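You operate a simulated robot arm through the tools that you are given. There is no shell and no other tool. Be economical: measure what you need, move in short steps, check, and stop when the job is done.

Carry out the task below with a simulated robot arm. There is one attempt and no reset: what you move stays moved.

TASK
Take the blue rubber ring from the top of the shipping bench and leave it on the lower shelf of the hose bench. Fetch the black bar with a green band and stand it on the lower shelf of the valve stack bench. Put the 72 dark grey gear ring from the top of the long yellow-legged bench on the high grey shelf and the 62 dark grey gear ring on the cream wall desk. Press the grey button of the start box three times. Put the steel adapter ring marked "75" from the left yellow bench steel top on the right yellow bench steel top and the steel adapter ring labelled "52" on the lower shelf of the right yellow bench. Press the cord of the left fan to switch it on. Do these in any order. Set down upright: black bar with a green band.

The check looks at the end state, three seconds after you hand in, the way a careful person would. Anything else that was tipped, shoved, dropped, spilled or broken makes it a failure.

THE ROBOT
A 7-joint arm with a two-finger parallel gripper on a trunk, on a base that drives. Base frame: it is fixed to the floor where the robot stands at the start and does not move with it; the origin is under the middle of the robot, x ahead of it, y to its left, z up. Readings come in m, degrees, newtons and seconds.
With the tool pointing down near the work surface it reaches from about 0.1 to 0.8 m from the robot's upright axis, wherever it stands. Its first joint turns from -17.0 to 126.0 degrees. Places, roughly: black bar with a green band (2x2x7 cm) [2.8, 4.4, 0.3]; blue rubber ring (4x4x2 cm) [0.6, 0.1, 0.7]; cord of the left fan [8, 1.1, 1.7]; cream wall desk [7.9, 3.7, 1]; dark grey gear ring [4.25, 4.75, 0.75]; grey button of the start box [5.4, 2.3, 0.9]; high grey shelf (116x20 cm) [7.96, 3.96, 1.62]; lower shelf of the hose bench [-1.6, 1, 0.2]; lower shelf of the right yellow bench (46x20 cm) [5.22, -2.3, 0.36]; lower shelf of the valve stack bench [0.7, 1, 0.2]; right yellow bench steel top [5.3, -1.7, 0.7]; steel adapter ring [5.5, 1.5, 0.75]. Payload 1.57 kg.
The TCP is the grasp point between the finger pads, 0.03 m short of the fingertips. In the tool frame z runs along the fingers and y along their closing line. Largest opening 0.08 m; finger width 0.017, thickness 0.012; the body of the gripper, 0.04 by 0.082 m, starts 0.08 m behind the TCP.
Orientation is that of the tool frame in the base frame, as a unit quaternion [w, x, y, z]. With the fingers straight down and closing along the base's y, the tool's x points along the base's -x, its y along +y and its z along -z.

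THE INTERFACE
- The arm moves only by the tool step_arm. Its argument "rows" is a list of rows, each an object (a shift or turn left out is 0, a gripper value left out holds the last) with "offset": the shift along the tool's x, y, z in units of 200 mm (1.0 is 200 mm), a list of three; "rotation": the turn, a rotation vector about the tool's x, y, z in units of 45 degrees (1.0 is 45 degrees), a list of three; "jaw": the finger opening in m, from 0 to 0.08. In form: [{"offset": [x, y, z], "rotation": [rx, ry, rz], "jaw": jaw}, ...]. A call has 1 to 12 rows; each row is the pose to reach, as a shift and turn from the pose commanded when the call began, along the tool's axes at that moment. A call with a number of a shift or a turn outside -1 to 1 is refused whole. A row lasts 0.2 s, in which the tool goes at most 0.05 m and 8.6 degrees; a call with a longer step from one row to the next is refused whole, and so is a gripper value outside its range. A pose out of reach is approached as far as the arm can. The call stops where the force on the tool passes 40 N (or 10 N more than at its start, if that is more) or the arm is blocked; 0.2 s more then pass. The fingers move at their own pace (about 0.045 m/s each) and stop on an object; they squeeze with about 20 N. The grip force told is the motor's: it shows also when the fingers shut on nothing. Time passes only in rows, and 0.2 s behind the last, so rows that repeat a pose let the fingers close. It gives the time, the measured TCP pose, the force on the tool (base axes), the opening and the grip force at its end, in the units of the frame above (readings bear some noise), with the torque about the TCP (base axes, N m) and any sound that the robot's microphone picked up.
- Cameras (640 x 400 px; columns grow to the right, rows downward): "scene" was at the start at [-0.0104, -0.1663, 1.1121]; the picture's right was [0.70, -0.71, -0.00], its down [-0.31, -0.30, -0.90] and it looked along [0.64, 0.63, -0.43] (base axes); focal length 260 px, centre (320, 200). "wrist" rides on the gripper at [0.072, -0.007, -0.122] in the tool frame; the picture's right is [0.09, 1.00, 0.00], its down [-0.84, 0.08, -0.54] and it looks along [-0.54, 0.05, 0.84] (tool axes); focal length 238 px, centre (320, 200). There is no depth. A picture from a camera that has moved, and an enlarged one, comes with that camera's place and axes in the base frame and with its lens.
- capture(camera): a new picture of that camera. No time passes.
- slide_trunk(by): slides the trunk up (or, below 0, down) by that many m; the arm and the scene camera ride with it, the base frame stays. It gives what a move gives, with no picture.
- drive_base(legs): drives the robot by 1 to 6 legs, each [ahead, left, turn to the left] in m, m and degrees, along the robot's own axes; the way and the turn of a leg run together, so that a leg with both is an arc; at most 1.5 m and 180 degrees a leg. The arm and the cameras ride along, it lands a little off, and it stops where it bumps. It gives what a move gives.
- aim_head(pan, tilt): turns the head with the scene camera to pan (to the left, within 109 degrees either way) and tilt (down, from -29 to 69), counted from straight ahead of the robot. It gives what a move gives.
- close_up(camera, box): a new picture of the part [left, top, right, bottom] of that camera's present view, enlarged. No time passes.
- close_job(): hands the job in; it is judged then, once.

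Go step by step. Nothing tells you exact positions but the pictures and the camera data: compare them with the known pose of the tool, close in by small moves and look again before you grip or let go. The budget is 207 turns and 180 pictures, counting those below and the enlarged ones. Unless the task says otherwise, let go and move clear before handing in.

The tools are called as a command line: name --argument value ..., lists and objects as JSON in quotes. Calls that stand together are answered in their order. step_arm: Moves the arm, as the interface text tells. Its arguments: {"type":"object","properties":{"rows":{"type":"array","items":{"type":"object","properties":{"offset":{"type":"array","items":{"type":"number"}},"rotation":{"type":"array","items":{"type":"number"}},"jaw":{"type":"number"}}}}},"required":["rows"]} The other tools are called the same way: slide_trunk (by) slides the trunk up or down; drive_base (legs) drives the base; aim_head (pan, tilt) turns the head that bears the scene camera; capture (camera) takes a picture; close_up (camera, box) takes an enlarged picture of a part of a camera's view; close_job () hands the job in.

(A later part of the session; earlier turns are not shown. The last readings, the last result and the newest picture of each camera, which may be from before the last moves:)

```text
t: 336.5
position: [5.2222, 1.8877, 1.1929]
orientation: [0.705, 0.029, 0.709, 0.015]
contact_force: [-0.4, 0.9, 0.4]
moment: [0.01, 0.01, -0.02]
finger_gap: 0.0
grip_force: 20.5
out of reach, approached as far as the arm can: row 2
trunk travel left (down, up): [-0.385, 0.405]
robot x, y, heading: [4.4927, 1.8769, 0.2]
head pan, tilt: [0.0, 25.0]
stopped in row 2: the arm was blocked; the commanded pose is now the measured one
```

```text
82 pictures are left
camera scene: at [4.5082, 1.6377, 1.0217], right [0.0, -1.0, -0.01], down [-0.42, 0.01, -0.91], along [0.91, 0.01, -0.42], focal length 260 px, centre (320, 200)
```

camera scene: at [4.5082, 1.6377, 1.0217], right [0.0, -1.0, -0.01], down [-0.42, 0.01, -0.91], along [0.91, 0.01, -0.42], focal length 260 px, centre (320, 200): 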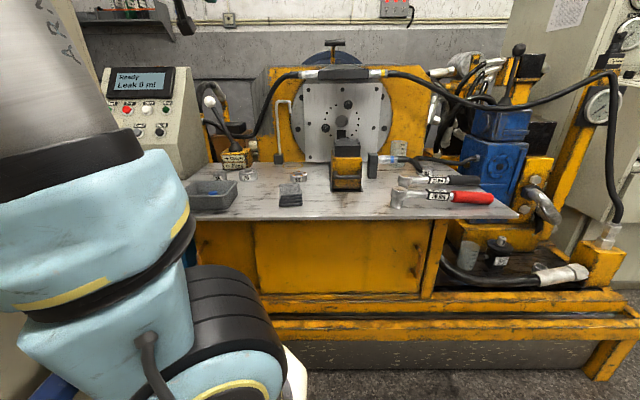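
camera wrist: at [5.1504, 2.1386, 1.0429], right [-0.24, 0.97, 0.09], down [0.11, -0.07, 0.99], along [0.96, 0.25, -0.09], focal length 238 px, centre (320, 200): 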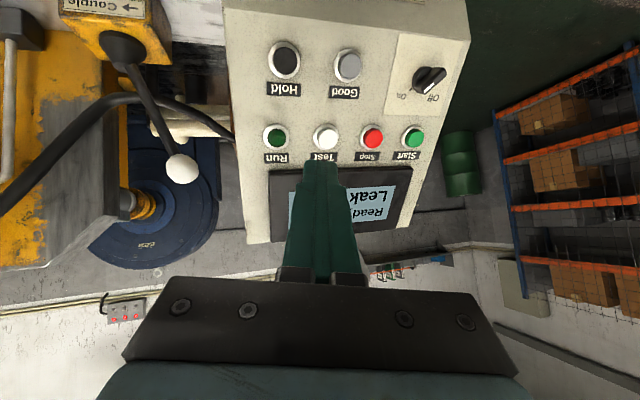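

The elbow remains out to the side. I back into open space and stretch the arm forward-left at shoulder height to straighten it out.

drive_base --legs '[[-0.55, 0, 0]]'

step_arm --rows '[{"offset": [0.1, 0.12, 0.05], "rotation": [-0.1, 0, 0]}, {"offset": [0.2, 0.24, 0.1], "rotation": [-0.2, 0, 0]}, {"offset": [0.3, 0.36, 0.15], "rotation": [-0.3, 0, 0]}, {"offset": [0.4, 0.48, 0.2], "rotation": [-0.4, 0, 0]}, {"offset": [0.5, 0.6, 0.25], "rotation": [-0.5, 0, 0]}, {"offset": [0.6, 0.72, 0.3], "rotation": [-0.6, 0, 0]}, {"offset": [0.7, 0.84, 0.35], "rotation": [-0.7, 0, 0]}, {"offset": [0.8, 0.9, 0.4], "rotation": [-0.8, 0, 0]}, {"offset": [0.9, 0.95, 0.5], "rotation": [-0.9, 0, 0]}, {"offset": [1.0, 1.0, 0.6], "rotation": [-1.0, 0, 0]}]'

capture --camera "scene"

```text
t: 339.6
position: [4.6767, 1.8882, 1.1952]
orientation: [0.706, 0.028, 0.708, 0.018]
contact_force: [0.2, 0.7, 0.7]
moment: [-0.02, -0.03, -0.01]
finger_gap: 0.0
grip_force: 19.4
trunk travel left (down, up): [-0.385, 0.405]
robot x, y, heading: [3.9474, 1.8734, 0.2]
head pan, tilt: [0.0, 25.0]
```

```text
t: 341.8
position: [4.7996, 2.1087, 1.0074]
orientation: [0.663, -0.248, 0.648, 0.283]
contact_force: [-0.6, 0.6, 0.6]
moment: [-0.09, 0.04, -0.04]
finger_gap: 0.0001
grip_force: 20.5
trunk travel left (down, up): [-0.385, 0.405]
robot x, y, heading: [3.9494, 1.8773, 0.2]
head pan, tilt: [0.0, 25.0]
```

```text
81 pictures are left
camera scene: at [3.9609, 1.647, 1.0238], right [0.0, -1.0, 0.0], down [-0.42, 0.0, -0.91], along [0.91, 0.0, -0.42], focal length 260 px, centre (320, 200)
```

scene: 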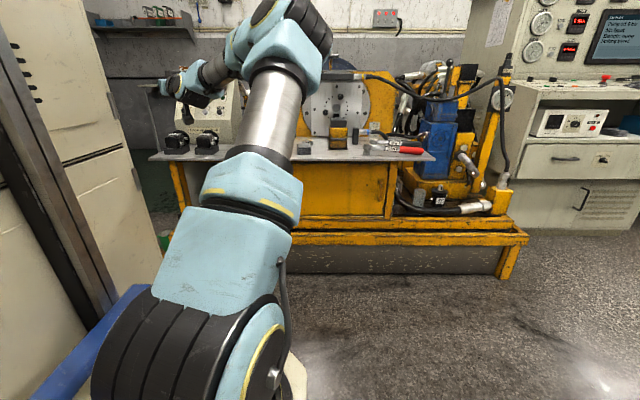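

The arm is back in a good shape. I turn the tool ahead again and tilt it down about 38°.

step_arm --rows '[{"offset": [0, 0, -0.1], "rotation": [0.17, 0, 0]}, {"offset": [0, 0.0, -0.25], "rotation": [0.34, 0, 0]}, {"offset": [0, 0.0, -0.4], "rotation": [0.51, 0, 0]}, {"offset": [-0.1, 0, -0.5], "rotation": [0.68, 0, 0]}]'

step_arm --rows '[{"rotation": [0, 0.18, 0]}, {"rotation": [0, 0.36, 0]}, {"rotation": [0, 0.54, 0]}, {"rotation": [0, 0.72, 0]}, {"rotation": [0, 0.84, 0]}]'

capture --camera "scene"

```text
t: 342.8
position: [4.7281, 2.0362, 1.023]
orientation: [0.704, -0.061, 0.7, 0.099]
contact_force: [-0.8, 0.0, -0.2]
moment: [-0.03, -0.01, 0.05]
finger_gap: 0.0
grip_force: 20.3
trunk travel left (down, up): [-0.385, 0.405]
robot x, y, heading: [3.943, 1.8791, 0.4]
head pan, tilt: [0.0, 25.0]
```

```text
t: 344.0
position: [4.7269, 2.0372, 1.0225]
orientation: [0.438, -0.093, 0.891, 0.076]
contact_force: [0.2, 0.5, -0.4]
moment: [-0.02, 0.02, -0.03]
finger_gap: 0.0
grip_force: 19.8
trunk travel left (down, up): [-0.385, 0.405]
robot x, y, heading: [3.9475, 1.8793, -0.1]
head pan, tilt: [0.0, 25.0]
```

```text
80 pictures are left
camera scene: at [3.9611, 1.647, 1.0237], right [0.0, -1.0, 0.0], down [-0.42, 0.0, -0.91], along [0.91, 0.0, -0.42], focal length 260 px, centre (320, 200)
```

scene: 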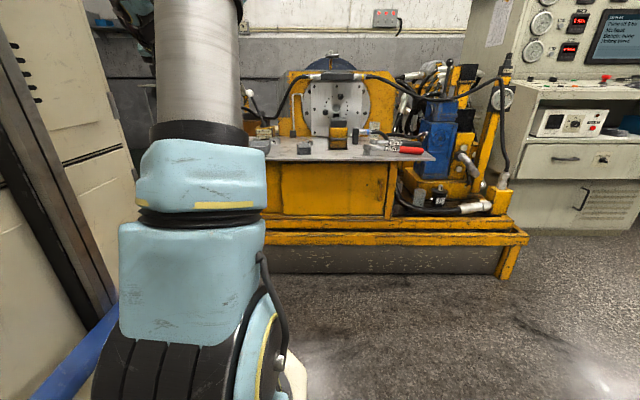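

drive_base --legs '[[0.57, 0.19, 0]]'

capture --camera "wrist"

```text
t: 347.4
position: [5.2967, 2.2323, 1.0228]
orientation: [0.439, -0.094, 0.89, 0.076]
contact_force: [1.0, -0.3, 0.5]
moment: [0.0, 0.0, 0.02]
finger_gap: 0.0
grip_force: 20.1
trunk travel left (down, up): [-0.385, 0.405]
robot x, y, heading: [4.5171, 2.0667, 0.2]
head pan, tilt: [0.0, 25.0]
```

```text
79 pictures are left
camera wrist: at [5.1631, 2.1919, 1.0388], right [-0.29, 0.96, -0.02], down [0.07, 0.04, 1.0], along [0.96, 0.29, -0.07], focal length 238 px, centre (320, 200)
```

wrist: 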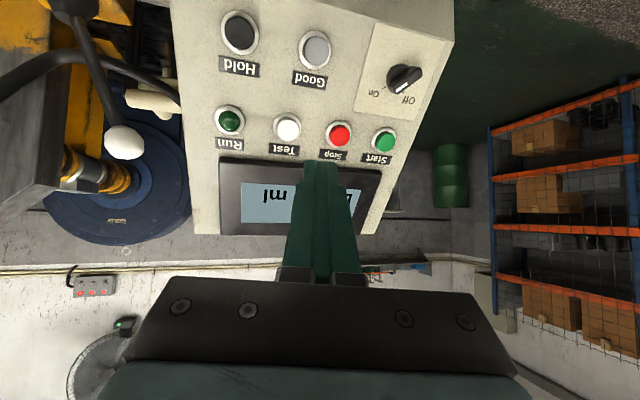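

step_arm --rows '[{"offset": [0.115, -0.005, 0.184]}, {"offset": [0.23, -0.01, 0.369]}, {"offset": [0.345, -0.015, 0.553]}]'

capture --camera "wrist"

```text
t: 348.2
position: [5.342, 2.2472, 0.9005]
orientation: [0.44, -0.095, 0.89, 0.076]
contact_force: [-0.8, -0.5, 1.8]
moment: [-0.01, -0.01, -0.02]
finger_gap: 0.0
grip_force: 20.2
trunk travel left (down, up): [-0.385, 0.405]
robot x, y, heading: [4.5195, 2.068, 0.5]
head pan, tilt: [0.0, 25.0]
```

```text
78 pictures are left
camera wrist: at [5.2077, 2.2068, 0.9171], right [-0.29, 0.96, -0.02], down [0.06, 0.04, 1.0], along [0.96, 0.29, -0.07], focal length 238 px, centre (320, 200)
```

wrist: 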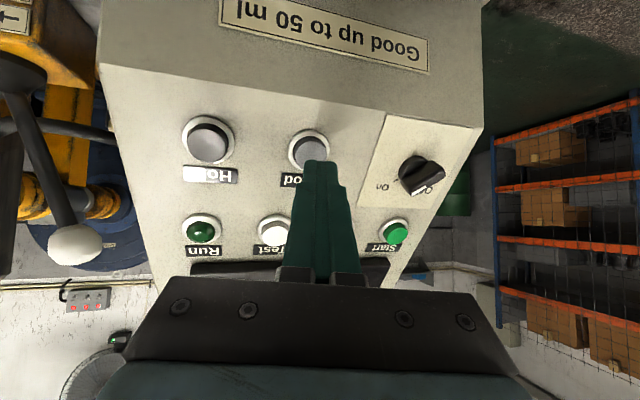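

Tip is 4 cm in front of the grey button, exactly on line. First press.

step_arm --rows '[{"offset": [-0.0083, -0.017, 0.0725]}, {"offset": [-0.0167, -0.034, 0.145]}, {"offset": [-0.0189, -0.0386, 0.1644]}, {"offset": [-0.0211, -0.0431, 0.1837]}, {"offset": [-0.0233, -0.0477, 0.203]}, {"offset": [-0.0255, -0.0522, 0.2224]}]'

capture --camera "wrist"

```text
t: 349.4
position: [5.3718, 2.2502, 0.8838]
orientation: [0.439, -0.095, 0.89, 0.077]
contact_force: [-28.3, -9.9, 13.9]
moment: [-0.19, 0.23, -0.22]
finger_gap: 0.0
grip_force: 19.9
trunk travel left (down, up): [-0.385, 0.405]
robot x, y, heading: [4.5175, 2.0674, 0.3]
head pan, tilt: [0.0, 25.0]
heard: click
stopped in row 5: the force on the tool passed its limit at 49 N (the readings are from after the stop); the commanded pose is now the measured one
```

```text
77 pictures are left
camera wrist: at [5.2379, 2.2084, 0.9005], right [-0.29, 0.96, -0.02], down [0.06, 0.04, 1.0], along [0.95, 0.29, -0.07], focal length 238 px, centre (320, 200)
```

wrist: 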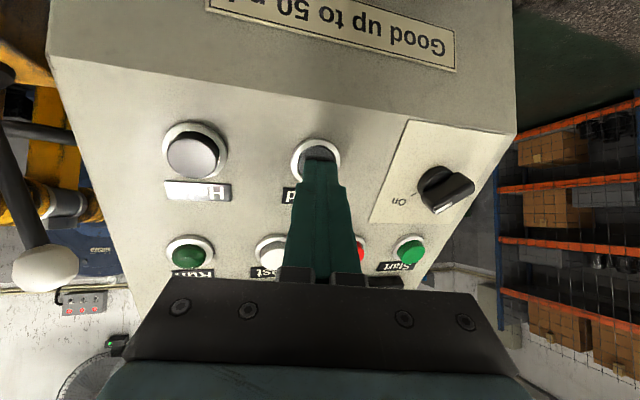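

One click heard. I back off 2 cm and press again.

step_arm --rows '[{"offset": [0.0111, 0.0227, -0.0967]}, {"offset": [0.0111, 0.0227, -0.0967]}, {"offset": [0.0111, 0.0227, -0.0967]}, {"offset": [0.0044, 0.009, -0.0387]}, {"offset": [0.0017, 0.0034, -0.0145]}, {"offset": [0, 0, 0]}]'

```text
t: 350.8
position: [5.3719, 2.2498, 0.8834]
orientation: [0.44, -0.096, 0.889, 0.078]
contact_force: [-30.4, -5.9, 12.0]
moment: [-0.12, 0.37, -0.16]
finger_gap: 0.0001
grip_force: 19.9
trunk travel left (down, up): [-0.385, 0.405]
robot x, y, heading: [4.5164, 2.0688, 0.3]
head pan, tilt: [0.0, 25.0]
heard: click
```

Second click. Once more, then back off.

step_arm --rows '[{"offset": [0.0111, 0.0227, -0.0967]}, {"offset": [0.0111, 0.0227, -0.0967]}, {"offset": [0.0111, 0.0227, -0.0967]}, {"offset": [0.0044, 0.009, -0.0387]}, {"offset": [0.0017, 0.0034, -0.0145]}, {"offset": [0, 0, 0]}]'

step_arm --rows '[{"offset": [0.0111, 0.0227, -0.0967]}, {"offset": [0.0222, 0.0454, -0.193]}, {"offset": [-0.05, 0.03, -0.35]}, {"offset": [-0.15, 0.0, -0.5]}, {"offset": [-0.25, 0.0, -0.65]}]'

capture --camera "wrist"

```text
t: 352.2
position: [5.373, 2.2492, 0.8844]
orientation: [0.44, -0.096, 0.889, 0.078]
contact_force: [-31.6, -6.2, 11.7]
moment: [-0.16, 0.37, -0.2]
finger_gap: 0.0
grip_force: 20.2
trunk travel left (down, up): [-0.385, 0.405]
robot x, y, heading: [4.5147, 2.0699, 0.2]
head pan, tilt: [0.0, 25.0]
heard: click
```

```text
t: 353.4
position: [5.3051, 2.2251, 0.9992]
orientation: [0.438, -0.095, 0.891, 0.077]
contact_force: [0.7, 0.8, -0.7]
moment: [-0.01, -0.04, -0.03]
finger_gap: 0.0
grip_force: 19.8
trunk travel left (down, up): [-0.385, 0.405]
robot x, y, heading: [4.5148, 2.0654, 0.1]
head pan, tilt: [0.0, 25.0]
```

```text
76 pictures are left
camera wrist: at [5.1706, 2.185, 1.0161], right [-0.29, 0.96, -0.02], down [0.07, 0.04, 1.0], along [0.95, 0.29, -0.08], focal length 238 px, centre (320, 200)
```

wrist: 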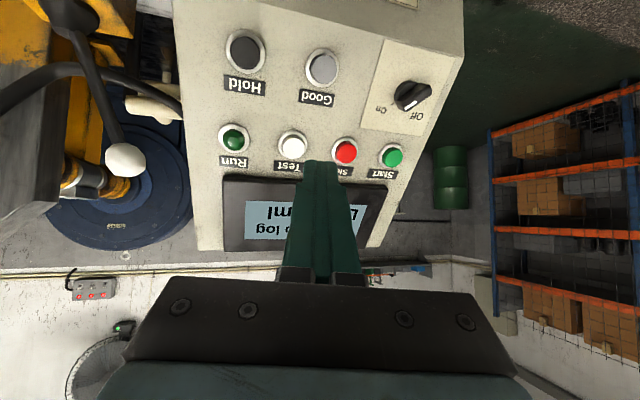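

Three clicks are done. Now the steel rings: 75 is at about [5.32, 1.93] and 52 at [5.30, 1.76]. I move over and tilt the tool to steeper.

drive_base --legs '[[-0.04, -0.28, 0]]'

step_arm --rows '[{"rotation": [0, 0.16, 0], "jaw": 0.075}, {"rotation": [0, 0.32, 0]}, {"rotation": [0, 0.48, 0]}, {"rotation": [0, 0.64, 0]}]'

capture --camera "wrist"

```text
t: 355.4
position: [5.2675, 1.9447, 0.9989]
orientation: [0.439, -0.096, 0.89, 0.078]
contact_force: [-0.4, 0.2, 0.1]
moment: [0.02, -0.01, 0.0]
finger_gap: 0.0
grip_force: 20.0
trunk travel left (down, up): [-0.385, 0.405]
robot x, y, heading: [4.4805, 1.7846, 0.5]
head pan, tilt: [0.0, 25.0]
```

```text
t: 356.4
position: [5.2668, 1.9441, 1.0003]
orientation: [0.203, -0.112, 0.971, 0.052]
contact_force: [0.1, -1.0, 0.9]
moment: [0.01, 0.02, -0.04]
finger_gap: 0.075
grip_force: 0.1
trunk travel left (down, up): [-0.385, 0.405]
robot x, y, heading: [4.478, 1.7873, 0.4]
head pan, tilt: [0.0, 25.0]
```

```text
75 pictures are left
camera wrist: at [5.1576, 1.9066, 1.0822], right [-0.32, 0.95, 0.02], down [0.52, 0.16, 0.84], along [0.79, 0.28, -0.55], focal length 238 px, centre (320, 200)
```

wrist: 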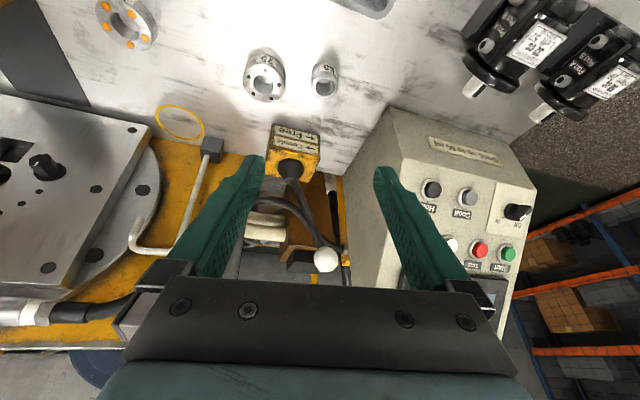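

Triangulated: table top ≈0.69; ring 75 at [5.387, 1.897], 52 at [5.363, 1.717]. I descend to a pre-grasp over 75.

step_arm --rows '[{"offset": [0.013, -0.15, 0.15]}, {"offset": [0.027, -0.3, 0.3]}, {"offset": [0.04, -0.449, 0.45]}, {"offset": [0.05, -0.449, 0.68]}, {"offset": [0.067, -0.449, 0.88]}]'

capture --camera "wrist"

```text
t: 357.6
position: [5.3416, 1.881, 0.8276]
orientation: [0.203, -0.113, 0.971, 0.052]
contact_force: [0.2, 0.1, 0.1]
moment: [-0.04, 0.0, 0.0]
finger_gap: 0.0751
grip_force: 0.2
trunk travel left (down, up): [-0.385, 0.405]
robot x, y, heading: [4.4784, 1.7879, 0.3]
head pan, tilt: [0.0, 25.0]
```

```text
74 pictures are left
camera wrist: at [5.2334, 1.8423, 0.9099], right [-0.32, 0.95, 0.02], down [0.52, 0.16, 0.84], along [0.79, 0.28, -0.54], focal length 238 px, centre (320, 200)
```

wrist: 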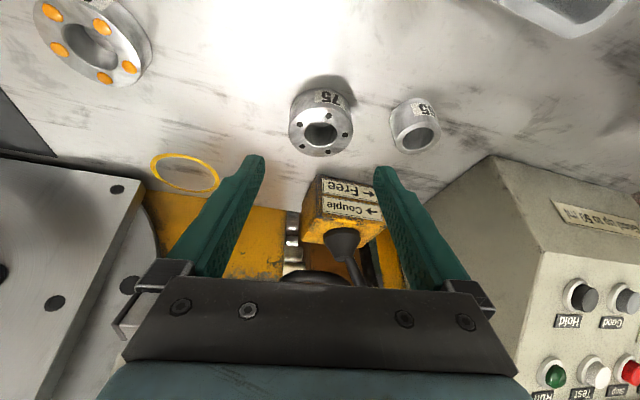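

step_arm --rows '[{"offset": [0, 0, 0.2]}, {"offset": [0, 0, 0.4]}, {"offset": [0, 0, 0.47]}]'

capture --camera "wrist"

```text
t: 358.4
position: [5.3807, 1.8933, 0.743]
orientation: [0.203, -0.112, 0.971, 0.052]
contact_force: [-0.4, 0.3, -0.8]
moment: [0.01, -0.02, 0.02]
finger_gap: 0.0751
grip_force: 0.1
trunk travel left (down, up): [-0.385, 0.405]
robot x, y, heading: [4.4804, 1.7883, 0.4]
head pan, tilt: [0.0, 25.0]
```

```text
73 pictures are left
camera wrist: at [5.2705, 1.8553, 0.8243], right [-0.32, 0.95, 0.02], down [0.52, 0.16, 0.84], along [0.79, 0.28, -0.54], focal length 238 px, centre (320, 200)
```

wrist: 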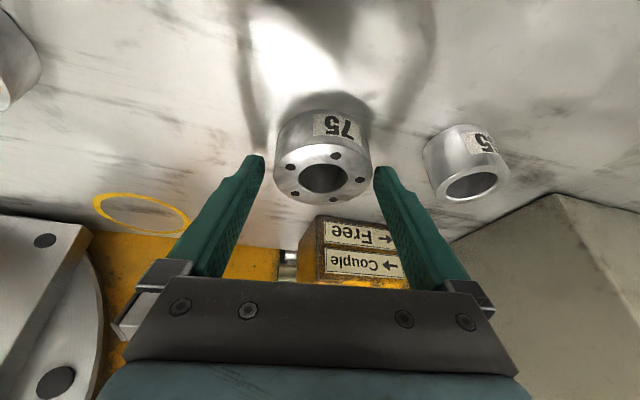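

step_arm --rows '[{"offset": [0, 0.006, 0.03]}, {"offset": [0, 0.006, 0.06]}, {"offset": [0, 0.006, 0.08]}, {"offset": [0, 0.006, 0.1]}]'

```text
t: 359.3
position: [5.3848, 1.8979, 0.7329]
orientation: [0.206, -0.112, 0.971, 0.051]
contact_force: [-8.6, -2.7, 13.1]
moment: [-0.56, 0.06, -0.29]
finger_gap: 0.0748
grip_force: 0.1
trunk travel left (down, up): [-0.385, 0.405]
robot x, y, heading: [4.478, 1.7846, 0.4]
head pan, tilt: [0.0, 25.0]
stopped in row 4: the force on the tool passed its limit at 47 N (the readings are from after the stop); the commanded pose is now the measured one
```

step_arm --rows '[{"offset": [0, 0, -0.012]}, {"offset": [0, 0, -0.012], "jaw": 0.03}, {"offset": [0, 0, -0.012], "jaw": 0.03}, {"offset": [0, 0, -0.012], "jaw": 0.03}, {"offset": [-0.05, 0, -0.12]}, {"offset": [-0.13, 0, -0.3]}, {"offset": [-0.21, 0, -0.48]}, {"offset": [-0.3, 0, -0.66]}]'

capture --camera "wrist"

```text
t: 361.1
position: [5.3882, 1.8916, 0.8755]
orientation: [0.204, -0.111, 0.971, 0.051]
contact_force: [1.2, 0.2, -6.0]
moment: [0.03, -0.03, 0.01]
finger_gap: 0.0611
grip_force: 20.0
trunk travel left (down, up): [-0.385, 0.405]
robot x, y, heading: [4.4768, 1.7892, 0.0]
head pan, tilt: [0.0, 25.0]
```

```text
72 pictures are left
camera wrist: at [5.2797, 1.8522, 0.9567], right [-0.32, 0.95, 0.02], down [0.52, 0.16, 0.84], along [0.79, 0.28, -0.54], focal length 238 px, centre (320, 200)
```

wrist: 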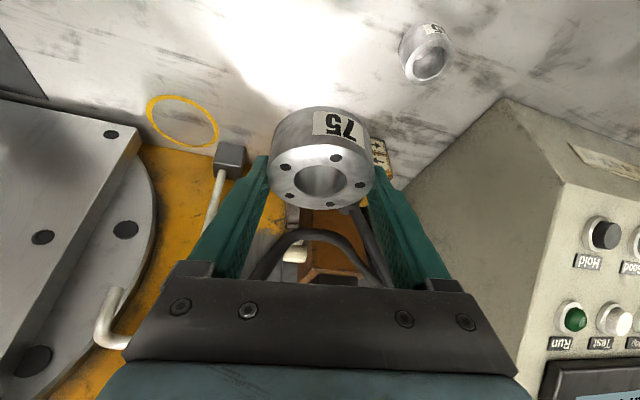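

Ring 75 is held. I back off a little and look down the lane toward the right yellow bench.

drive_base --legs '[[-0.3, 0, 0]]'

slide_trunk --by 0.1

aim_head --pan -75 --tilt 20

capture --camera "scene"

```text
t: 363.2
position: [5.0907, 1.8857, 0.8755]
orientation: [0.205, -0.11, 0.971, 0.051]
contact_force: [-0.2, -1.1, -5.8]
moment: [0.01, -0.02, 0.02]
finger_gap: 0.0611
grip_force: 19.9
trunk travel left (down, up): [-0.385, 0.405]
robot x, y, heading: [4.1792, 1.7864, 0.1]
head pan, tilt: [0.0, 25.0]
```

```text
t: 364.5
position: [5.0894, 1.8859, 0.975]
orientation: [0.206, -0.11, 0.971, 0.051]
contact_force: [-0.3, 0.0, -5.7]
moment: [0.0, 0.03, 0.01]
finger_gap: 0.061
grip_force: 20.0
trunk travel left (down, up): [-0.485, 0.305]
robot x, y, heading: [4.1796, 1.7851, 0.3]
head pan, tilt: [0.0, 25.0]
```

```text
t: 366.0
position: [5.0907, 1.8861, 0.9766]
orientation: [0.205, -0.11, 0.971, 0.05]
contact_force: [-0.1, 0.3, -4.5]
moment: [0.0, 0.03, -0.01]
finger_gap: 0.0611
grip_force: 20.1
trunk travel left (down, up): [-0.485, 0.305]
robot x, y, heading: [4.1807, 1.7864, 0.2]
head pan, tilt: [-75.0, 20.0]
```

```text
71 pictures are left
camera scene: at [4.1271, 1.4658, 1.1318], right [-0.96, -0.26, 0.0], down [-0.09, 0.33, -0.94], along [0.25, -0.91, -0.34], focal length 260 px, centre (320, 200)
```

scene: 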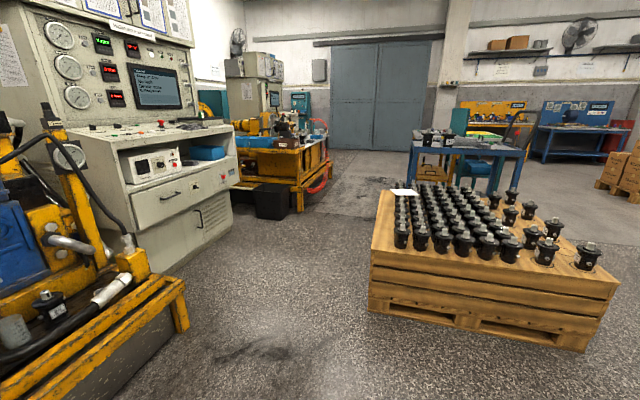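

The lane between the crate (x≤4.17) and benches (x≥5.05) is free. I turn to -y and drive through it.

drive_base --legs '[[0, 0, -90], [0, 0.44, 0], [1.2, 0, 0], [1.2, 0, 0]]'

aim_head --pan 0 --tilt 25

capture --camera "scene"

aim_head --pan -55 --tilt 25

capture --camera "scene"

```text
t: 383.9
position: [4.6476, -1.532, 0.9755]
orientation: [0.18, 0.619, 0.756, -0.112]
contact_force: [-0.1, -0.6, -4.0]
moment: [-0.01, 0.01, 0.03]
finger_gap: 0.061
grip_force: 20.0
trunk travel left (down, up): [-0.485, 0.305]
robot x, y, heading: [4.5714, -0.6184, -91.4]
head pan, tilt: [-75.0, 20.0]
```

```text
t: 385.4
position: [4.6467, -1.5316, 0.9752]
orientation: [0.18, 0.619, 0.757, -0.112]
contact_force: [0.1, 1.5, -5.4]
moment: [-0.01, 0.02, -0.03]
finger_gap: 0.0609
grip_force: 20.4
trunk travel left (down, up): [-0.485, 0.305]
robot x, y, heading: [4.5686, -0.6189, -91.2]
head pan, tilt: [0.0, 25.0]
```

```text
70 pictures are left
camera scene: at [4.3413, -0.6254, 1.1237], right [-1.0, 0.02, 0.0], down [0.01, 0.42, -0.91], along [-0.02, -0.91, -0.42], focal length 260 px, centre (320, 200)
```

scene: 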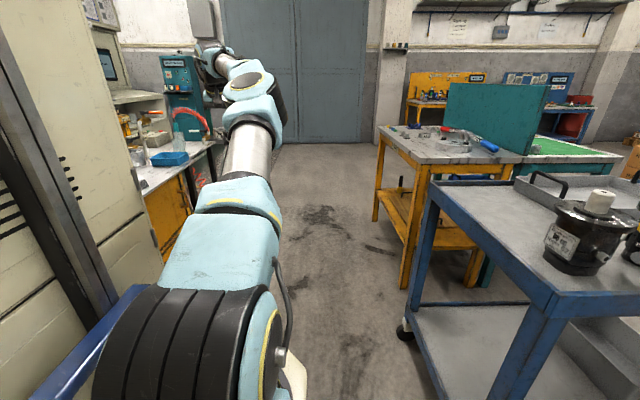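

```text
t: 386.6
position: [4.647, -1.5322, 0.9745]
orientation: [0.18, 0.619, 0.756, -0.112]
contact_force: [-0.1, 0.8, -5.6]
moment: [0.0, 0.02, -0.04]
finger_gap: 0.0606
grip_force: 19.8
trunk travel left (down, up): [-0.485, 0.305]
robot x, y, heading: [4.568, -0.6203, -91.0]
head pan, tilt: [-55.0, 25.0]
```

```text
69 pictures are left
camera scene: at [4.2668, -0.5845, 1.1237], right [-0.56, 0.83, 0.0], down [0.35, 0.23, -0.91], along [-0.75, -0.5, -0.42], focal length 260 px, centre (320, 200)
```

scene: 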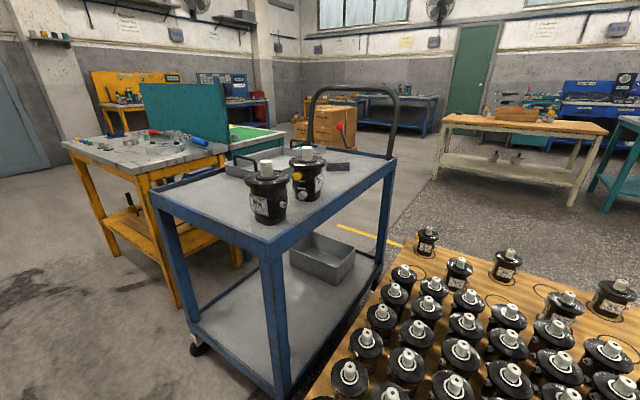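

The right yellow bench is on my left, and the lane is tight, so I keep facing -y and swing the arm left around its own axis. First raise the trunk and advance.

slide_trunk --by 0.2

drive_base --legs '[[0.8, 0, 1]]'

step_arm --rows '[{"offset": [-0.01, 0.224, 0.018], "rotation": [-0.036, 0.005, -0.081]}, {"offset": [-0.006, 0.45, 0.03], "rotation": [-0.072, 0.01, -0.162]}, {"offset": [0.0125, 0.674, 0.035], "rotation": [-0.108, 0.015, -0.243]}, {"offset": [0.045, 0.897, 0.034], "rotation": [-0.144, 0.02, -0.324]}]'

step_arm --rows '[{"offset": [-0.01, 0.224, 0.018], "rotation": [-0.036, 0.005, -0.081]}, {"offset": [-0.006, 0.45, 0.03], "rotation": [-0.072, 0.01, -0.162]}, {"offset": [0.0125, 0.674, 0.035], "rotation": [-0.108, 0.015, -0.243]}, {"offset": [0.045, 0.897, 0.034], "rotation": [-0.144, 0.02, -0.324]}]'

capture --camera "wrist"

```text
t: 388.8
position: [4.6467, -1.5311, 1.1753]
orientation: [0.179, 0.619, 0.757, -0.112]
contact_force: [0.3, -0.2, -5.1]
moment: [0.03, -0.01, 0.01]
finger_gap: 0.061
grip_force: 20.2
trunk travel left (down, up): [-0.685, 0.105]
robot x, y, heading: [4.5683, -0.6183, -91.4]
head pan, tilt: [-55.0, 25.0]
```

```text
t: 393.1
position: [4.6551, -2.3298, 1.1746]
orientation: [0.181, 0.611, 0.763, -0.11]
contact_force: [0.3, 1.0, -5.6]
moment: [0.0, 0.01, 0.01]
finger_gap: 0.0609
grip_force: 19.8
trunk travel left (down, up): [-0.685, 0.105]
robot x, y, heading: [4.5581, -1.4221, -90.1]
head pan, tilt: [-55.0, 25.0]
```

```text
t: 394.1
position: [4.8125, -2.2865, 1.1648]
orientation: [0.193, 0.499, 0.84, -0.084]
contact_force: [0.4, 0.8, -5.6]
moment: [-0.06, 0.0, 0.03]
finger_gap: 0.0607
grip_force: 19.9
out of reach, approached as far as the arm can: row 4
trunk travel left (down, up): [-0.685, 0.105]
robot x, y, heading: [4.5628, -1.4211, -90.2]
head pan, tilt: [-55.0, 25.0]
```

```text
t: 395.1
position: [4.9322, -2.1737, 1.1283]
orientation: [0.203, 0.378, 0.902, -0.056]
contact_force: [-0.8, 0.1, -3.1]
moment: [-0.03, 0.01, 0.01]
finger_gap: 0.061
grip_force: 19.8
out of reach, approached as far as the arm can: row 1, 2, 3, 4
trunk travel left (down, up): [-0.685, 0.105]
robot x, y, heading: [4.5621, -1.4173, -90.2]
head pan, tilt: [-55.0, 25.0]
```

```text
68 pictures are left
camera wrist: at [4.8436, -2.0995, 1.2106], right [0.64, 0.77, 0.01], down [0.41, -0.36, 0.84], along [0.65, -0.53, -0.54], focal length 238 px, centre (320, 200)
```

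wrist: 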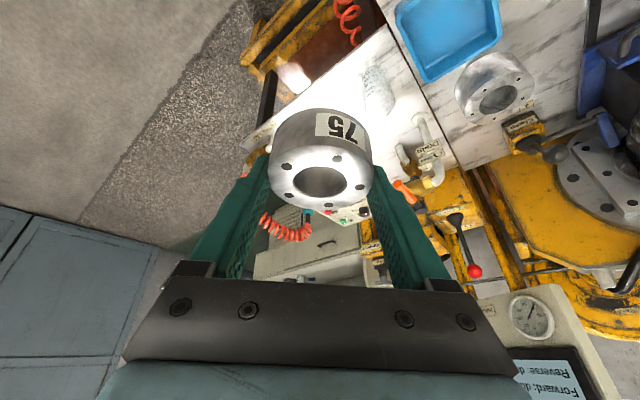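

I see the right bench: a steel top with a blue tray and another ring near y=-2.0, and a lower plate beyond its end at y<-2.12. I back up 0.45 m to see the rest of the top.

drive_base --legs '[[-0.45, 0, 0]]'

capture --camera "wrist"

```text
t: 397.8
position: [4.9356, -1.7212, 1.1285]
orientation: [0.204, 0.377, 0.902, -0.056]
contact_force: [0.2, -0.2, -5.8]
moment: [-0.01, 0.02, 0.01]
finger_gap: 0.0606
grip_force: 20.1
trunk travel left (down, up): [-0.685, 0.105]
robot x, y, heading: [4.5591, -0.969, -89.9]
head pan, tilt: [-55.0, 25.0]
```

```text
67 pictures are left
camera wrist: at [4.8458, -1.6468, 1.2094], right [0.64, 0.77, 0.01], down [0.41, -0.36, 0.84], along [0.65, -0.53, -0.54], focal length 238 px, centre (320, 200)
```

wrist: 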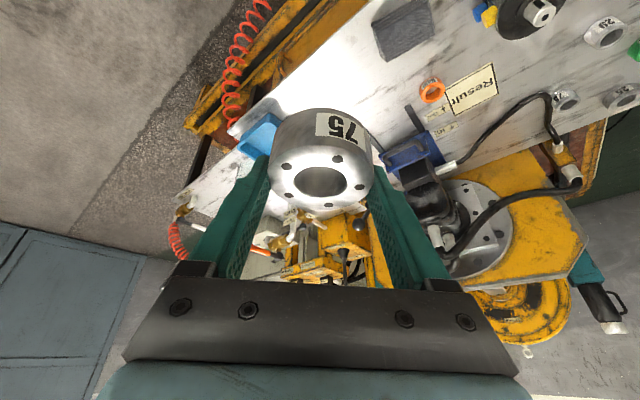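

Free spot on the steel top at about [5.17, -1.83]. I drive forward a bit, lower the arm, and swing further left.

drive_base --legs '[[0.36, 0, 0]]'

step_arm --rows '[{"offset": [0.08, -0.01, 0.16]}, {"offset": [0.16, -0.02, 0.33]}, {"offset": [0.246, -0.032, 0.5]}]'

step_arm --rows '[{"offset": [-0.01, 0.224, 0.018], "rotation": [-0.036, 0.005, -0.081]}, {"offset": [-0.006, 0.45, 0.03], "rotation": [-0.072, 0.01, -0.162]}, {"offset": [0.0125, 0.674, 0.035], "rotation": [-0.108, 0.015, -0.243]}, {"offset": [0.045, 0.897, 0.034], "rotation": [-0.144, 0.02, -0.324]}]'

step_arm --rows '[{"offset": [-0.01, 0.224, 0.018], "rotation": [-0.036, 0.005, -0.081]}, {"offset": [-0.006, 0.45, 0.03], "rotation": [-0.072, 0.01, -0.162]}, {"offset": [0.0125, 0.674, 0.035], "rotation": [-0.108, 0.015, -0.243]}, {"offset": [0.045, 0.897, 0.034], "rotation": [-0.144, 0.02, -0.324]}]'

capture --camera "wrist"

```text
t: 400.1
position: [4.9351, -2.0815, 1.1292]
orientation: [0.204, 0.377, 0.902, -0.056]
contact_force: [-1.0, -0.4, -4.6]
moment: [-0.01, 0.0, 0.0]
finger_gap: 0.0605
grip_force: 19.9
trunk travel left (down, up): [-0.685, 0.105]
robot x, y, heading: [4.5645, -1.3273, -89.8]
head pan, tilt: [-55.0, 25.0]
```

```text
t: 400.9
position: [4.9342, -2.079, 1.0145]
orientation: [0.203, 0.377, 0.902, -0.057]
contact_force: [-0.3, 0.5, -5.2]
moment: [0.01, 0.04, -0.02]
finger_gap: 0.0609
grip_force: 20.2
trunk travel left (down, up): [-0.685, 0.105]
robot x, y, heading: [4.5604, -1.3266, -90.0]
head pan, tilt: [-55.0, 25.0]
```

```text
t: 401.9
position: [4.9868, -2.0116, 1.0062]
orientation: [0.208, 0.27, 0.94, -0.032]
contact_force: [-0.3, 0.3, -4.2]
moment: [0.0, -0.01, 0.01]
finger_gap: 0.0607
grip_force: 20.1
out of reach, approached as far as the arm can: row 2, 3, 4
trunk travel left (down, up): [-0.685, 0.105]
robot x, y, heading: [4.5627, -1.3259, -90.1]
head pan, tilt: [-55.0, 25.0]
```

```text
t: 402.9
position: [5.0087, -1.9231, 0.9971]
orientation: [0.21, 0.131, 0.969, -0.002]
contact_force: [1.5, -0.2, -4.4]
moment: [-0.06, 0.02, -0.01]
finger_gap: 0.0609
grip_force: 20.0
out of reach, approached as far as the arm can: row 1, 2, 3, 4
trunk travel left (down, up): [-0.685, 0.105]
robot x, y, heading: [4.5615, -1.3285, -89.9]
head pan, tilt: [-55.0, 25.0]
```

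```text
66 pictures are left
camera wrist: at [4.8938, -1.9037, 1.079], right [0.17, 0.99, 0.01], down [0.53, -0.1, 0.84], along [0.83, -0.14, -0.54], focal length 238 px, centre (320, 200)
```

wrist: 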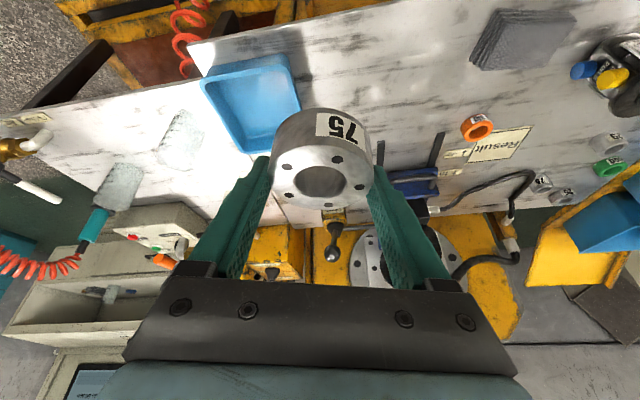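

step_arm --rows '[{"offset": [-0.05, 0.117, 0.16]}, {"offset": [-0.1, 0.235, 0.32]}, {"offset": [-0.15, 0.35, 0.48]}, {"offset": [-0.2, 0.47, 0.645]}]'

capture --camera "wrist"

```text
t: 403.9
position: [5.0177, -1.9084, 0.9608]
orientation: [0.209, 0.114, 0.971, 0.002]
contact_force: [-0.3, 0.2, -5.5]
moment: [0.01, 0.01, -0.05]
finger_gap: 0.0608
grip_force: 20.4
out of reach, approached as far as the arm can: row 1, 2, 3, 4
trunk travel left (down, up): [-0.685, 0.105]
robot x, y, heading: [4.5605, -1.3211, -90.3]
head pan, tilt: [-55.0, 25.0]
```

```text
65 pictures are left
camera wrist: at [4.9039, -1.8929, 1.0435], right [0.14, 0.99, 0.01], down [0.54, -0.09, 0.84], along [0.83, -0.11, -0.55], focal length 238 px, centre (320, 200)
```

wrist: 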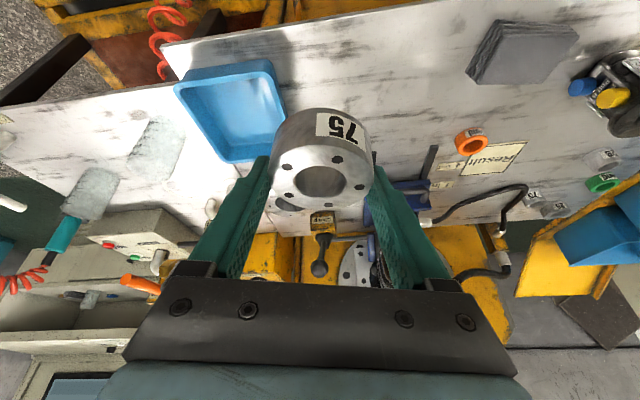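

aim_head --pan 5 --tilt 20

capture --camera "scene"

```text
t: 405.2
position: [5.0178, -1.9077, 0.9611]
orientation: [0.209, 0.115, 0.971, 0.001]
contact_force: [0.2, 0.9, -5.2]
moment: [-0.01, -0.03, -0.03]
finger_gap: 0.0606
grip_force: 19.8
trunk travel left (down, up): [-0.685, 0.105]
robot x, y, heading: [4.5625, -1.3233, -89.8]
head pan, tilt: [5.0, 20.0]
```

```text
64 pictures are left
camera scene: at [4.3401, -1.3391, 1.3318], right [-1.0, -0.09, 0.0], down [-0.03, 0.34, -0.94], along [0.08, -0.94, -0.34], focal length 260 px, centre (320, 200)
```

scene: 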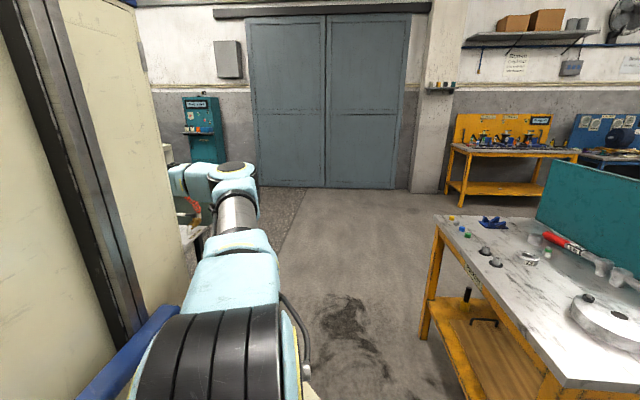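

The arm stretches awkwardly to the side, so instead I retract, drive to the open floor further south, turn to face +x there, and come back sideways facing the bench.

step_arm --rows '[{"offset": [0.17, -0.05, -0.12]}, {"offset": [0.34, -0.1, -0.24]}, {"offset": [0.52, -0.14, -0.36]}, {"offset": [0.69, -0.19, -0.48]}]'

drive_base --legs '[[1.0, 0, 0], [0.85, 0.0, 0]]'

capture --camera "wrist"

```text
t: 406.2
position: [4.8483, -1.9109, 0.9903]
orientation: [0.209, 0.113, 0.971, 0.002]
contact_force: [0.7, 0.0, -5.2]
moment: [-0.04, 0.04, -0.02]
finger_gap: 0.0607
grip_force: 19.8
trunk travel left (down, up): [-0.685, 0.105]
robot x, y, heading: [4.5582, -1.3272, -89.8]
head pan, tilt: [5.0, 20.0]
```

```text
t: 415.5
position: [4.8728, -3.7543, 0.9914]
orientation: [0.209, 0.106, 0.972, 0.003]
contact_force: [-0.4, -1.1, -4.5]
moment: [0.03, 0.01, -0.02]
finger_gap: 0.0609
grip_force: 20.3
trunk travel left (down, up): [-0.685, 0.105]
robot x, y, heading: [4.5841, -3.174, -89.2]
head pan, tilt: [5.0, 20.0]
```

```text
63 pictures are left
camera wrist: at [4.7593, -3.7407, 1.0729], right [0.12, 0.99, 0.01], down [0.54, -0.08, 0.84], along [0.83, -0.1, -0.55], focal length 238 px, centre (320, 200)
```

wrist: 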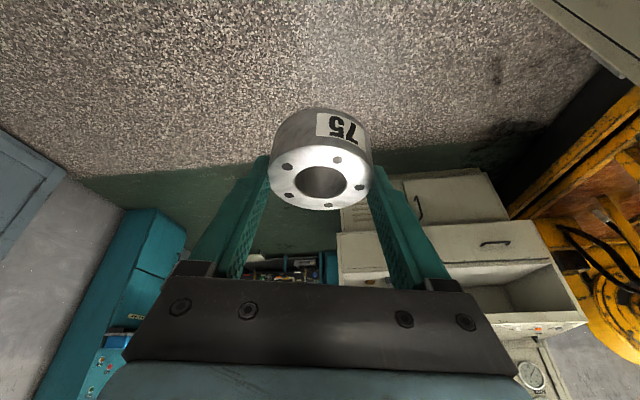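

In open floor now. I swing the tool back to point ahead of the robot, then turn the base to face +x.

step_arm --rows '[{"offset": [0.047, -0.138, -0.028], "rotation": [0.072, -0.009, 0.162]}, {"offset": [0.093, -0.277, -0.057], "rotation": [0.144, -0.018, 0.324]}, {"offset": [0.14, -0.415, -0.085], "rotation": [0.216, -0.027, 0.487]}, {"offset": [0.187, -0.553, -0.113], "rotation": [0.289, -0.035, 0.649]}, {"offset": [0.233, -0.69, -0.142], "rotation": [0.361, -0.044, 0.811]}, {"offset": [0.28, -0.83, -0.17], "rotation": [0.433, -0.053, 0.974]}]'

step_arm --rows '[{"rotation": [0.072, -0.009, 0.162]}, {"rotation": [0.144, -0.018, 0.324]}]'

drive_base --legs '[[0, 0, 89.2]]'

aim_head --pan 15 --tilt 25

capture --camera "scene"

```text
t: 416.9
position: [4.7763, -3.9029, 0.9896]
orientation: [0.192, 0.494, 0.844, -0.082]
contact_force: [-0.1, 0.2, -5.0]
moment: [-0.02, 0.02, -0.01]
finger_gap: 0.0608
grip_force: 19.5
trunk travel left (down, up): [-0.685, 0.105]
robot x, y, heading: [4.5781, -3.1723, -89.1]
head pan, tilt: [5.0, 20.0]
```

```text
t: 417.5
position: [4.7752, -3.9028, 0.9901]
orientation: [0.177, 0.606, 0.768, -0.109]
contact_force: [0.2, 0.3, -4.9]
moment: [-0.01, -0.05, -0.02]
finger_gap: 0.0607
grip_force: 19.9
trunk travel left (down, up): [-0.685, 0.105]
robot x, y, heading: [4.5787, -3.1745, -89.1]
head pan, tilt: [5.0, 20.0]
```

```text
t: 421.7
position: [5.3103, -2.9898, 0.9897]
orientation: [0.202, -0.106, 0.972, 0.048]
contact_force: [0.3, 0.3, -4.9]
moment: [-0.03, 0.0, 0.0]
finger_gap: 0.0608
grip_force: 20.0
trunk travel left (down, up): [-0.685, 0.105]
robot x, y, heading: [4.5749, -3.1766, -0.2]
head pan, tilt: [5.0, 20.0]
```

```text
t: 422.4
position: [5.3108, -2.9907, 0.991]
orientation: [0.202, -0.106, 0.973, 0.047]
contact_force: [0.6, 0.4, -4.9]
moment: [0.0, 0.0, -0.01]
finger_gap: 0.0608
grip_force: 20.3
trunk travel left (down, up): [-0.685, 0.105]
robot x, y, heading: [4.5779, -3.1739, -0.2]
head pan, tilt: [15.0, 25.0]
```

```text
62 pictures are left
camera scene: at [4.5877, -3.3799, 1.3237], right [0.26, -0.97, 0.0], down [-0.41, -0.11, -0.91], along [0.88, 0.23, -0.42], focal length 260 px, centre (320, 200)
```

scene: 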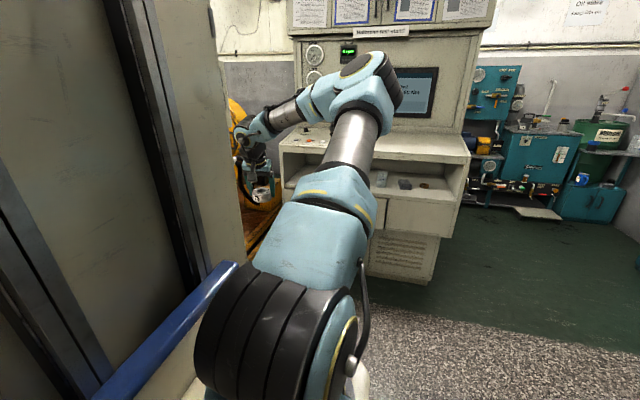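

slide_trunk --by 0.1

step_arm --rows '[{"offset": [0.2, 0.05, -0.1]}, {"offset": [0.4, 0.1, -0.2]}, {"offset": [0.6, 0.15, -0.25]}]'

drive_base --legs '[[-0.08, 0.5, 0]]'

capture --camera "wrist"

aim_head --pan 20 --tilt 30

capture --camera "scene"

```text
t: 423.7
position: [5.3092, -2.9902, 1.0902]
orientation: [0.203, -0.106, 0.972, 0.048]
contact_force: [0.3, -0.2, -6.2]
moment: [0.0, 0.0, 0.0]
finger_gap: 0.0605
grip_force: 20.2
trunk travel left (down, up): [-0.785, 0.005]
robot x, y, heading: [4.5788, -3.1779, -0.1]
head pan, tilt: [15.0, 25.0]
```

```text
t: 424.5
position: [5.1768, -2.9908, 1.0901]
orientation: [0.202, -0.105, 0.972, 0.048]
contact_force: [1.4, 0.3, -5.7]
moment: [0.0, 0.04, 0.02]
finger_gap: 0.0608
grip_force: 19.9
trunk travel left (down, up): [-0.785, 0.005]
robot x, y, heading: [4.5755, -3.173, 0.0]
head pan, tilt: [15.0, 25.0]
```

```text
t: 427.5
position: [5.0977, -2.4915, 1.0893]
orientation: [0.202, -0.107, 0.972, 0.047]
contact_force: [-0.4, -0.6, -4.4]
moment: [0.0, 0.01, 0.01]
finger_gap: 0.0608
grip_force: 19.7
trunk travel left (down, up): [-0.785, 0.005]
robot x, y, heading: [4.5026, -2.674, 0.0]
head pan, tilt: [15.0, 25.0]
```

```text
61 pictures are left
camera wrist: at [4.9885, -2.5282, 1.1721], right [-0.31, 0.95, 0.01], down [0.52, 0.16, 0.84], along [0.79, 0.26, -0.55], focal length 238 px, centre (320, 200)
```

wrist: 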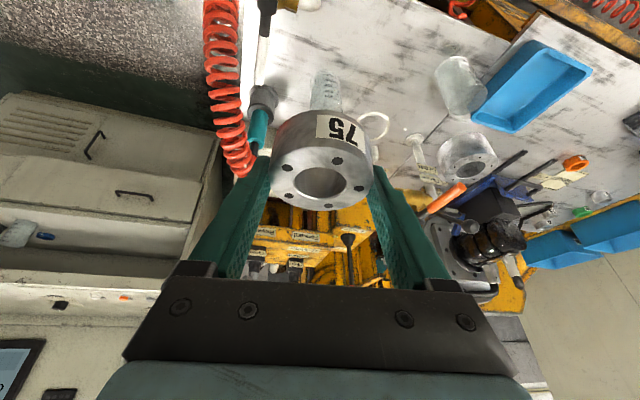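

```text
t: 428.1
position: [5.0977, -2.492, 1.0889]
orientation: [0.203, -0.106, 0.972, 0.047]
contact_force: [0.5, 0.0, -5.8]
moment: [0.0, -0.04, 0.0]
finger_gap: 0.0606
grip_force: 19.6
trunk travel left (down, up): [-0.785, 0.005]
robot x, y, heading: [4.5003, -2.6776, 0.0]
head pan, tilt: [20.0, 30.0]
```

```text
60 pictures are left
camera scene: at [4.5047, -2.875, 1.4157], right [0.34, -0.94, 0.0], down [-0.47, -0.17, -0.87], along [0.81, 0.29, -0.5], focal length 260 px, centre (320, 200)
```

scene: 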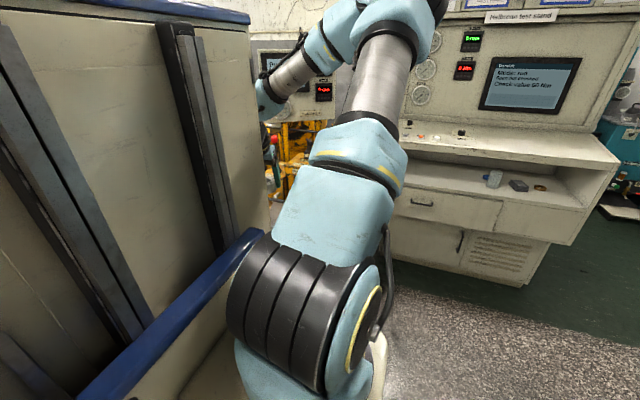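

I continue sideways with the tool high above the bench top.

drive_base --legs '[[0, 0.64, 0]]'

capture --camera "wrist"

```text
t: 431.7
position: [5.0975, -1.8505, 1.0893]
orientation: [0.202, -0.107, 0.972, 0.047]
contact_force: [-0.2, 0.0, -5.5]
moment: [0.0, -0.03, 0.03]
finger_gap: 0.0611
grip_force: 19.6
trunk travel left (down, up): [-0.785, 0.005]
robot x, y, heading: [4.4976, -2.0384, 0.3]
head pan, tilt: [20.0, 30.0]
```

```text
59 pictures are left
camera wrist: at [4.9889, -1.8877, 1.172], right [-0.31, 0.95, 0.01], down [0.52, 0.16, 0.84], along [0.79, 0.27, -0.55], focal length 238 px, centre (320, 200)
```

wrist: 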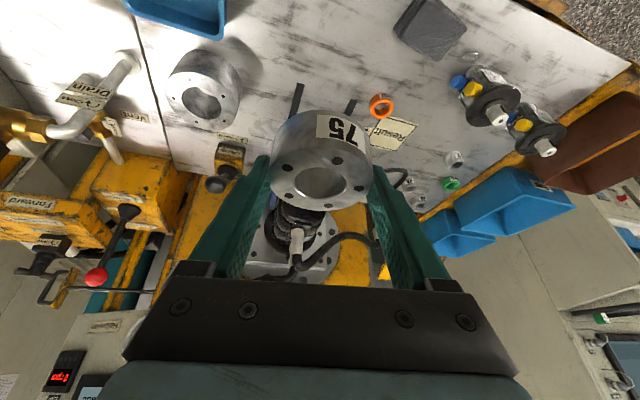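

Large free area at about [5.19, -1.835]. I lower toward it.

step_arm --rows '[{"offset": [0.022, -0.013, 0.194]}, {"offset": [0.045, -0.026, 0.389]}, {"offset": [0.067, -0.039, 0.583]}, {"offset": [0.09, -0.052, 0.777]}]'

step_arm --rows '[{"offset": [0.022, -0.013, 0.194]}, {"offset": [0.045, -0.026, 0.389]}, {"offset": [0.067, -0.039, 0.583]}, {"offset": [0.09, -0.052, 0.777]}]'

capture --camera "wrist"

```text
t: 432.7
position: [5.1426, -1.8432, 0.9401]
orientation: [0.203, -0.107, 0.972, 0.048]
contact_force: [-0.1, -0.2, -4.8]
moment: [0.02, -0.04, -0.03]
finger_gap: 0.0608
grip_force: 20.6
trunk travel left (down, up): [-0.785, 0.005]
robot x, y, heading: [4.4952, -2.0409, 0.1]
head pan, tilt: [20.0, 30.0]
```

```text
t: 433.7
position: [5.1895, -1.8353, 0.7901]
orientation: [0.203, -0.108, 0.972, 0.049]
contact_force: [-1.2, -0.1, -4.6]
moment: [-0.02, 0.02, 0.01]
finger_gap: 0.0605
grip_force: 20.4
trunk travel left (down, up): [-0.785, 0.005]
robot x, y, heading: [4.498, -2.0386, -0.1]
head pan, tilt: [20.0, 30.0]
```

```text
58 pictures are left
camera wrist: at [5.0804, -1.8729, 0.872], right [-0.31, 0.95, 0.01], down [0.52, 0.16, 0.84], along [0.79, 0.27, -0.55], focal length 238 px, centre (320, 200)
```

wrist: 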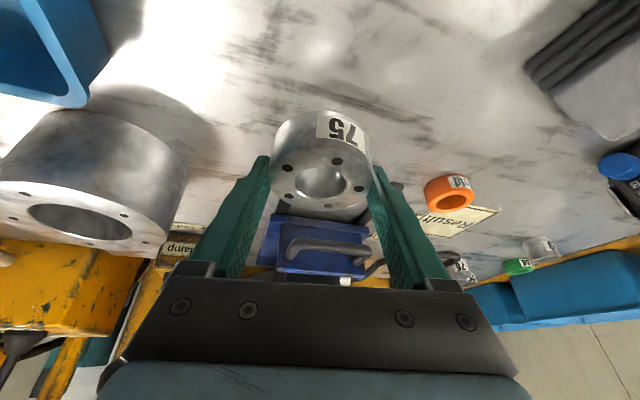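

step_arm --rows '[{"offset": [0.04, 0, 0.09]}, {"offset": [0.08, 0, 0.182]}, {"offset": [0.09, 0, 0.205]}, {"offset": [0.1, 0, 0.228]}, {"offset": [0.108, 0, 0.246]}, {"offset": [0.116, 0, 0.264]}, {"offset": [0.124, 0, 0.282]}, {"offset": [0.132, 0, 0.3]}]'

```text
t: 435.4
position: [5.192, -1.831, 0.7322]
orientation: [0.207, -0.108, 0.971, 0.049]
contact_force: [-1.8, -1.3, 17.8]
moment: [-0.76, 0.01, -0.14]
finger_gap: 0.061
grip_force: 20.8
trunk travel left (down, up): [-0.785, 0.005]
robot x, y, heading: [4.5006, -2.0347, 0.2]
head pan, tilt: [20.0, 30.0]
stopped in row 8: the force on the tool passed its limit at 48 N (the readings are from after the stop); the commanded pose is now the measured one
```

On the table. I ease up, release and retract.

step_arm --rows '[{"offset": [-0.003, 0, -0.008]}, {"offset": [-0.003, 0, -0.008], "jaw": 0.07}, {"offset": [-0.003, 0, -0.008], "jaw": 0.078}, {"offset": [-0.003, 0, -0.008], "jaw": 0.078}, {"offset": [-0.003, 0, -0.15]}, {"offset": [-0.003, 0, -0.35]}, {"offset": [-0.003, 0, -0.6]}, {"offset": [-0.003, 0, -0.85]}]'

capture --camera "wrist"

```text
t: 437.2
position: [5.1267, -1.855, 0.8864]
orientation: [0.204, -0.108, 0.972, 0.048]
contact_force: [1.5, 0.1, -0.4]
moment: [0.0, 0.0, 0.0]
finger_gap: 0.078
grip_force: 0.0
trunk travel left (down, up): [-0.785, 0.005]
robot x, y, heading: [4.4973, -2.0409, -0.0]
head pan, tilt: [20.0, 30.0]
```

```text
57 pictures are left
camera wrist: at [5.0165, -1.8919, 0.968], right [-0.31, 0.95, 0.01], down [0.52, 0.16, 0.84], along [0.8, 0.27, -0.54], focal length 238 px, centre (320, 200)
```

wrist: 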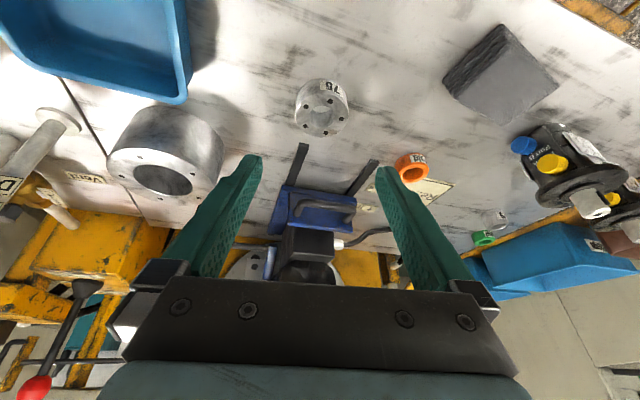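

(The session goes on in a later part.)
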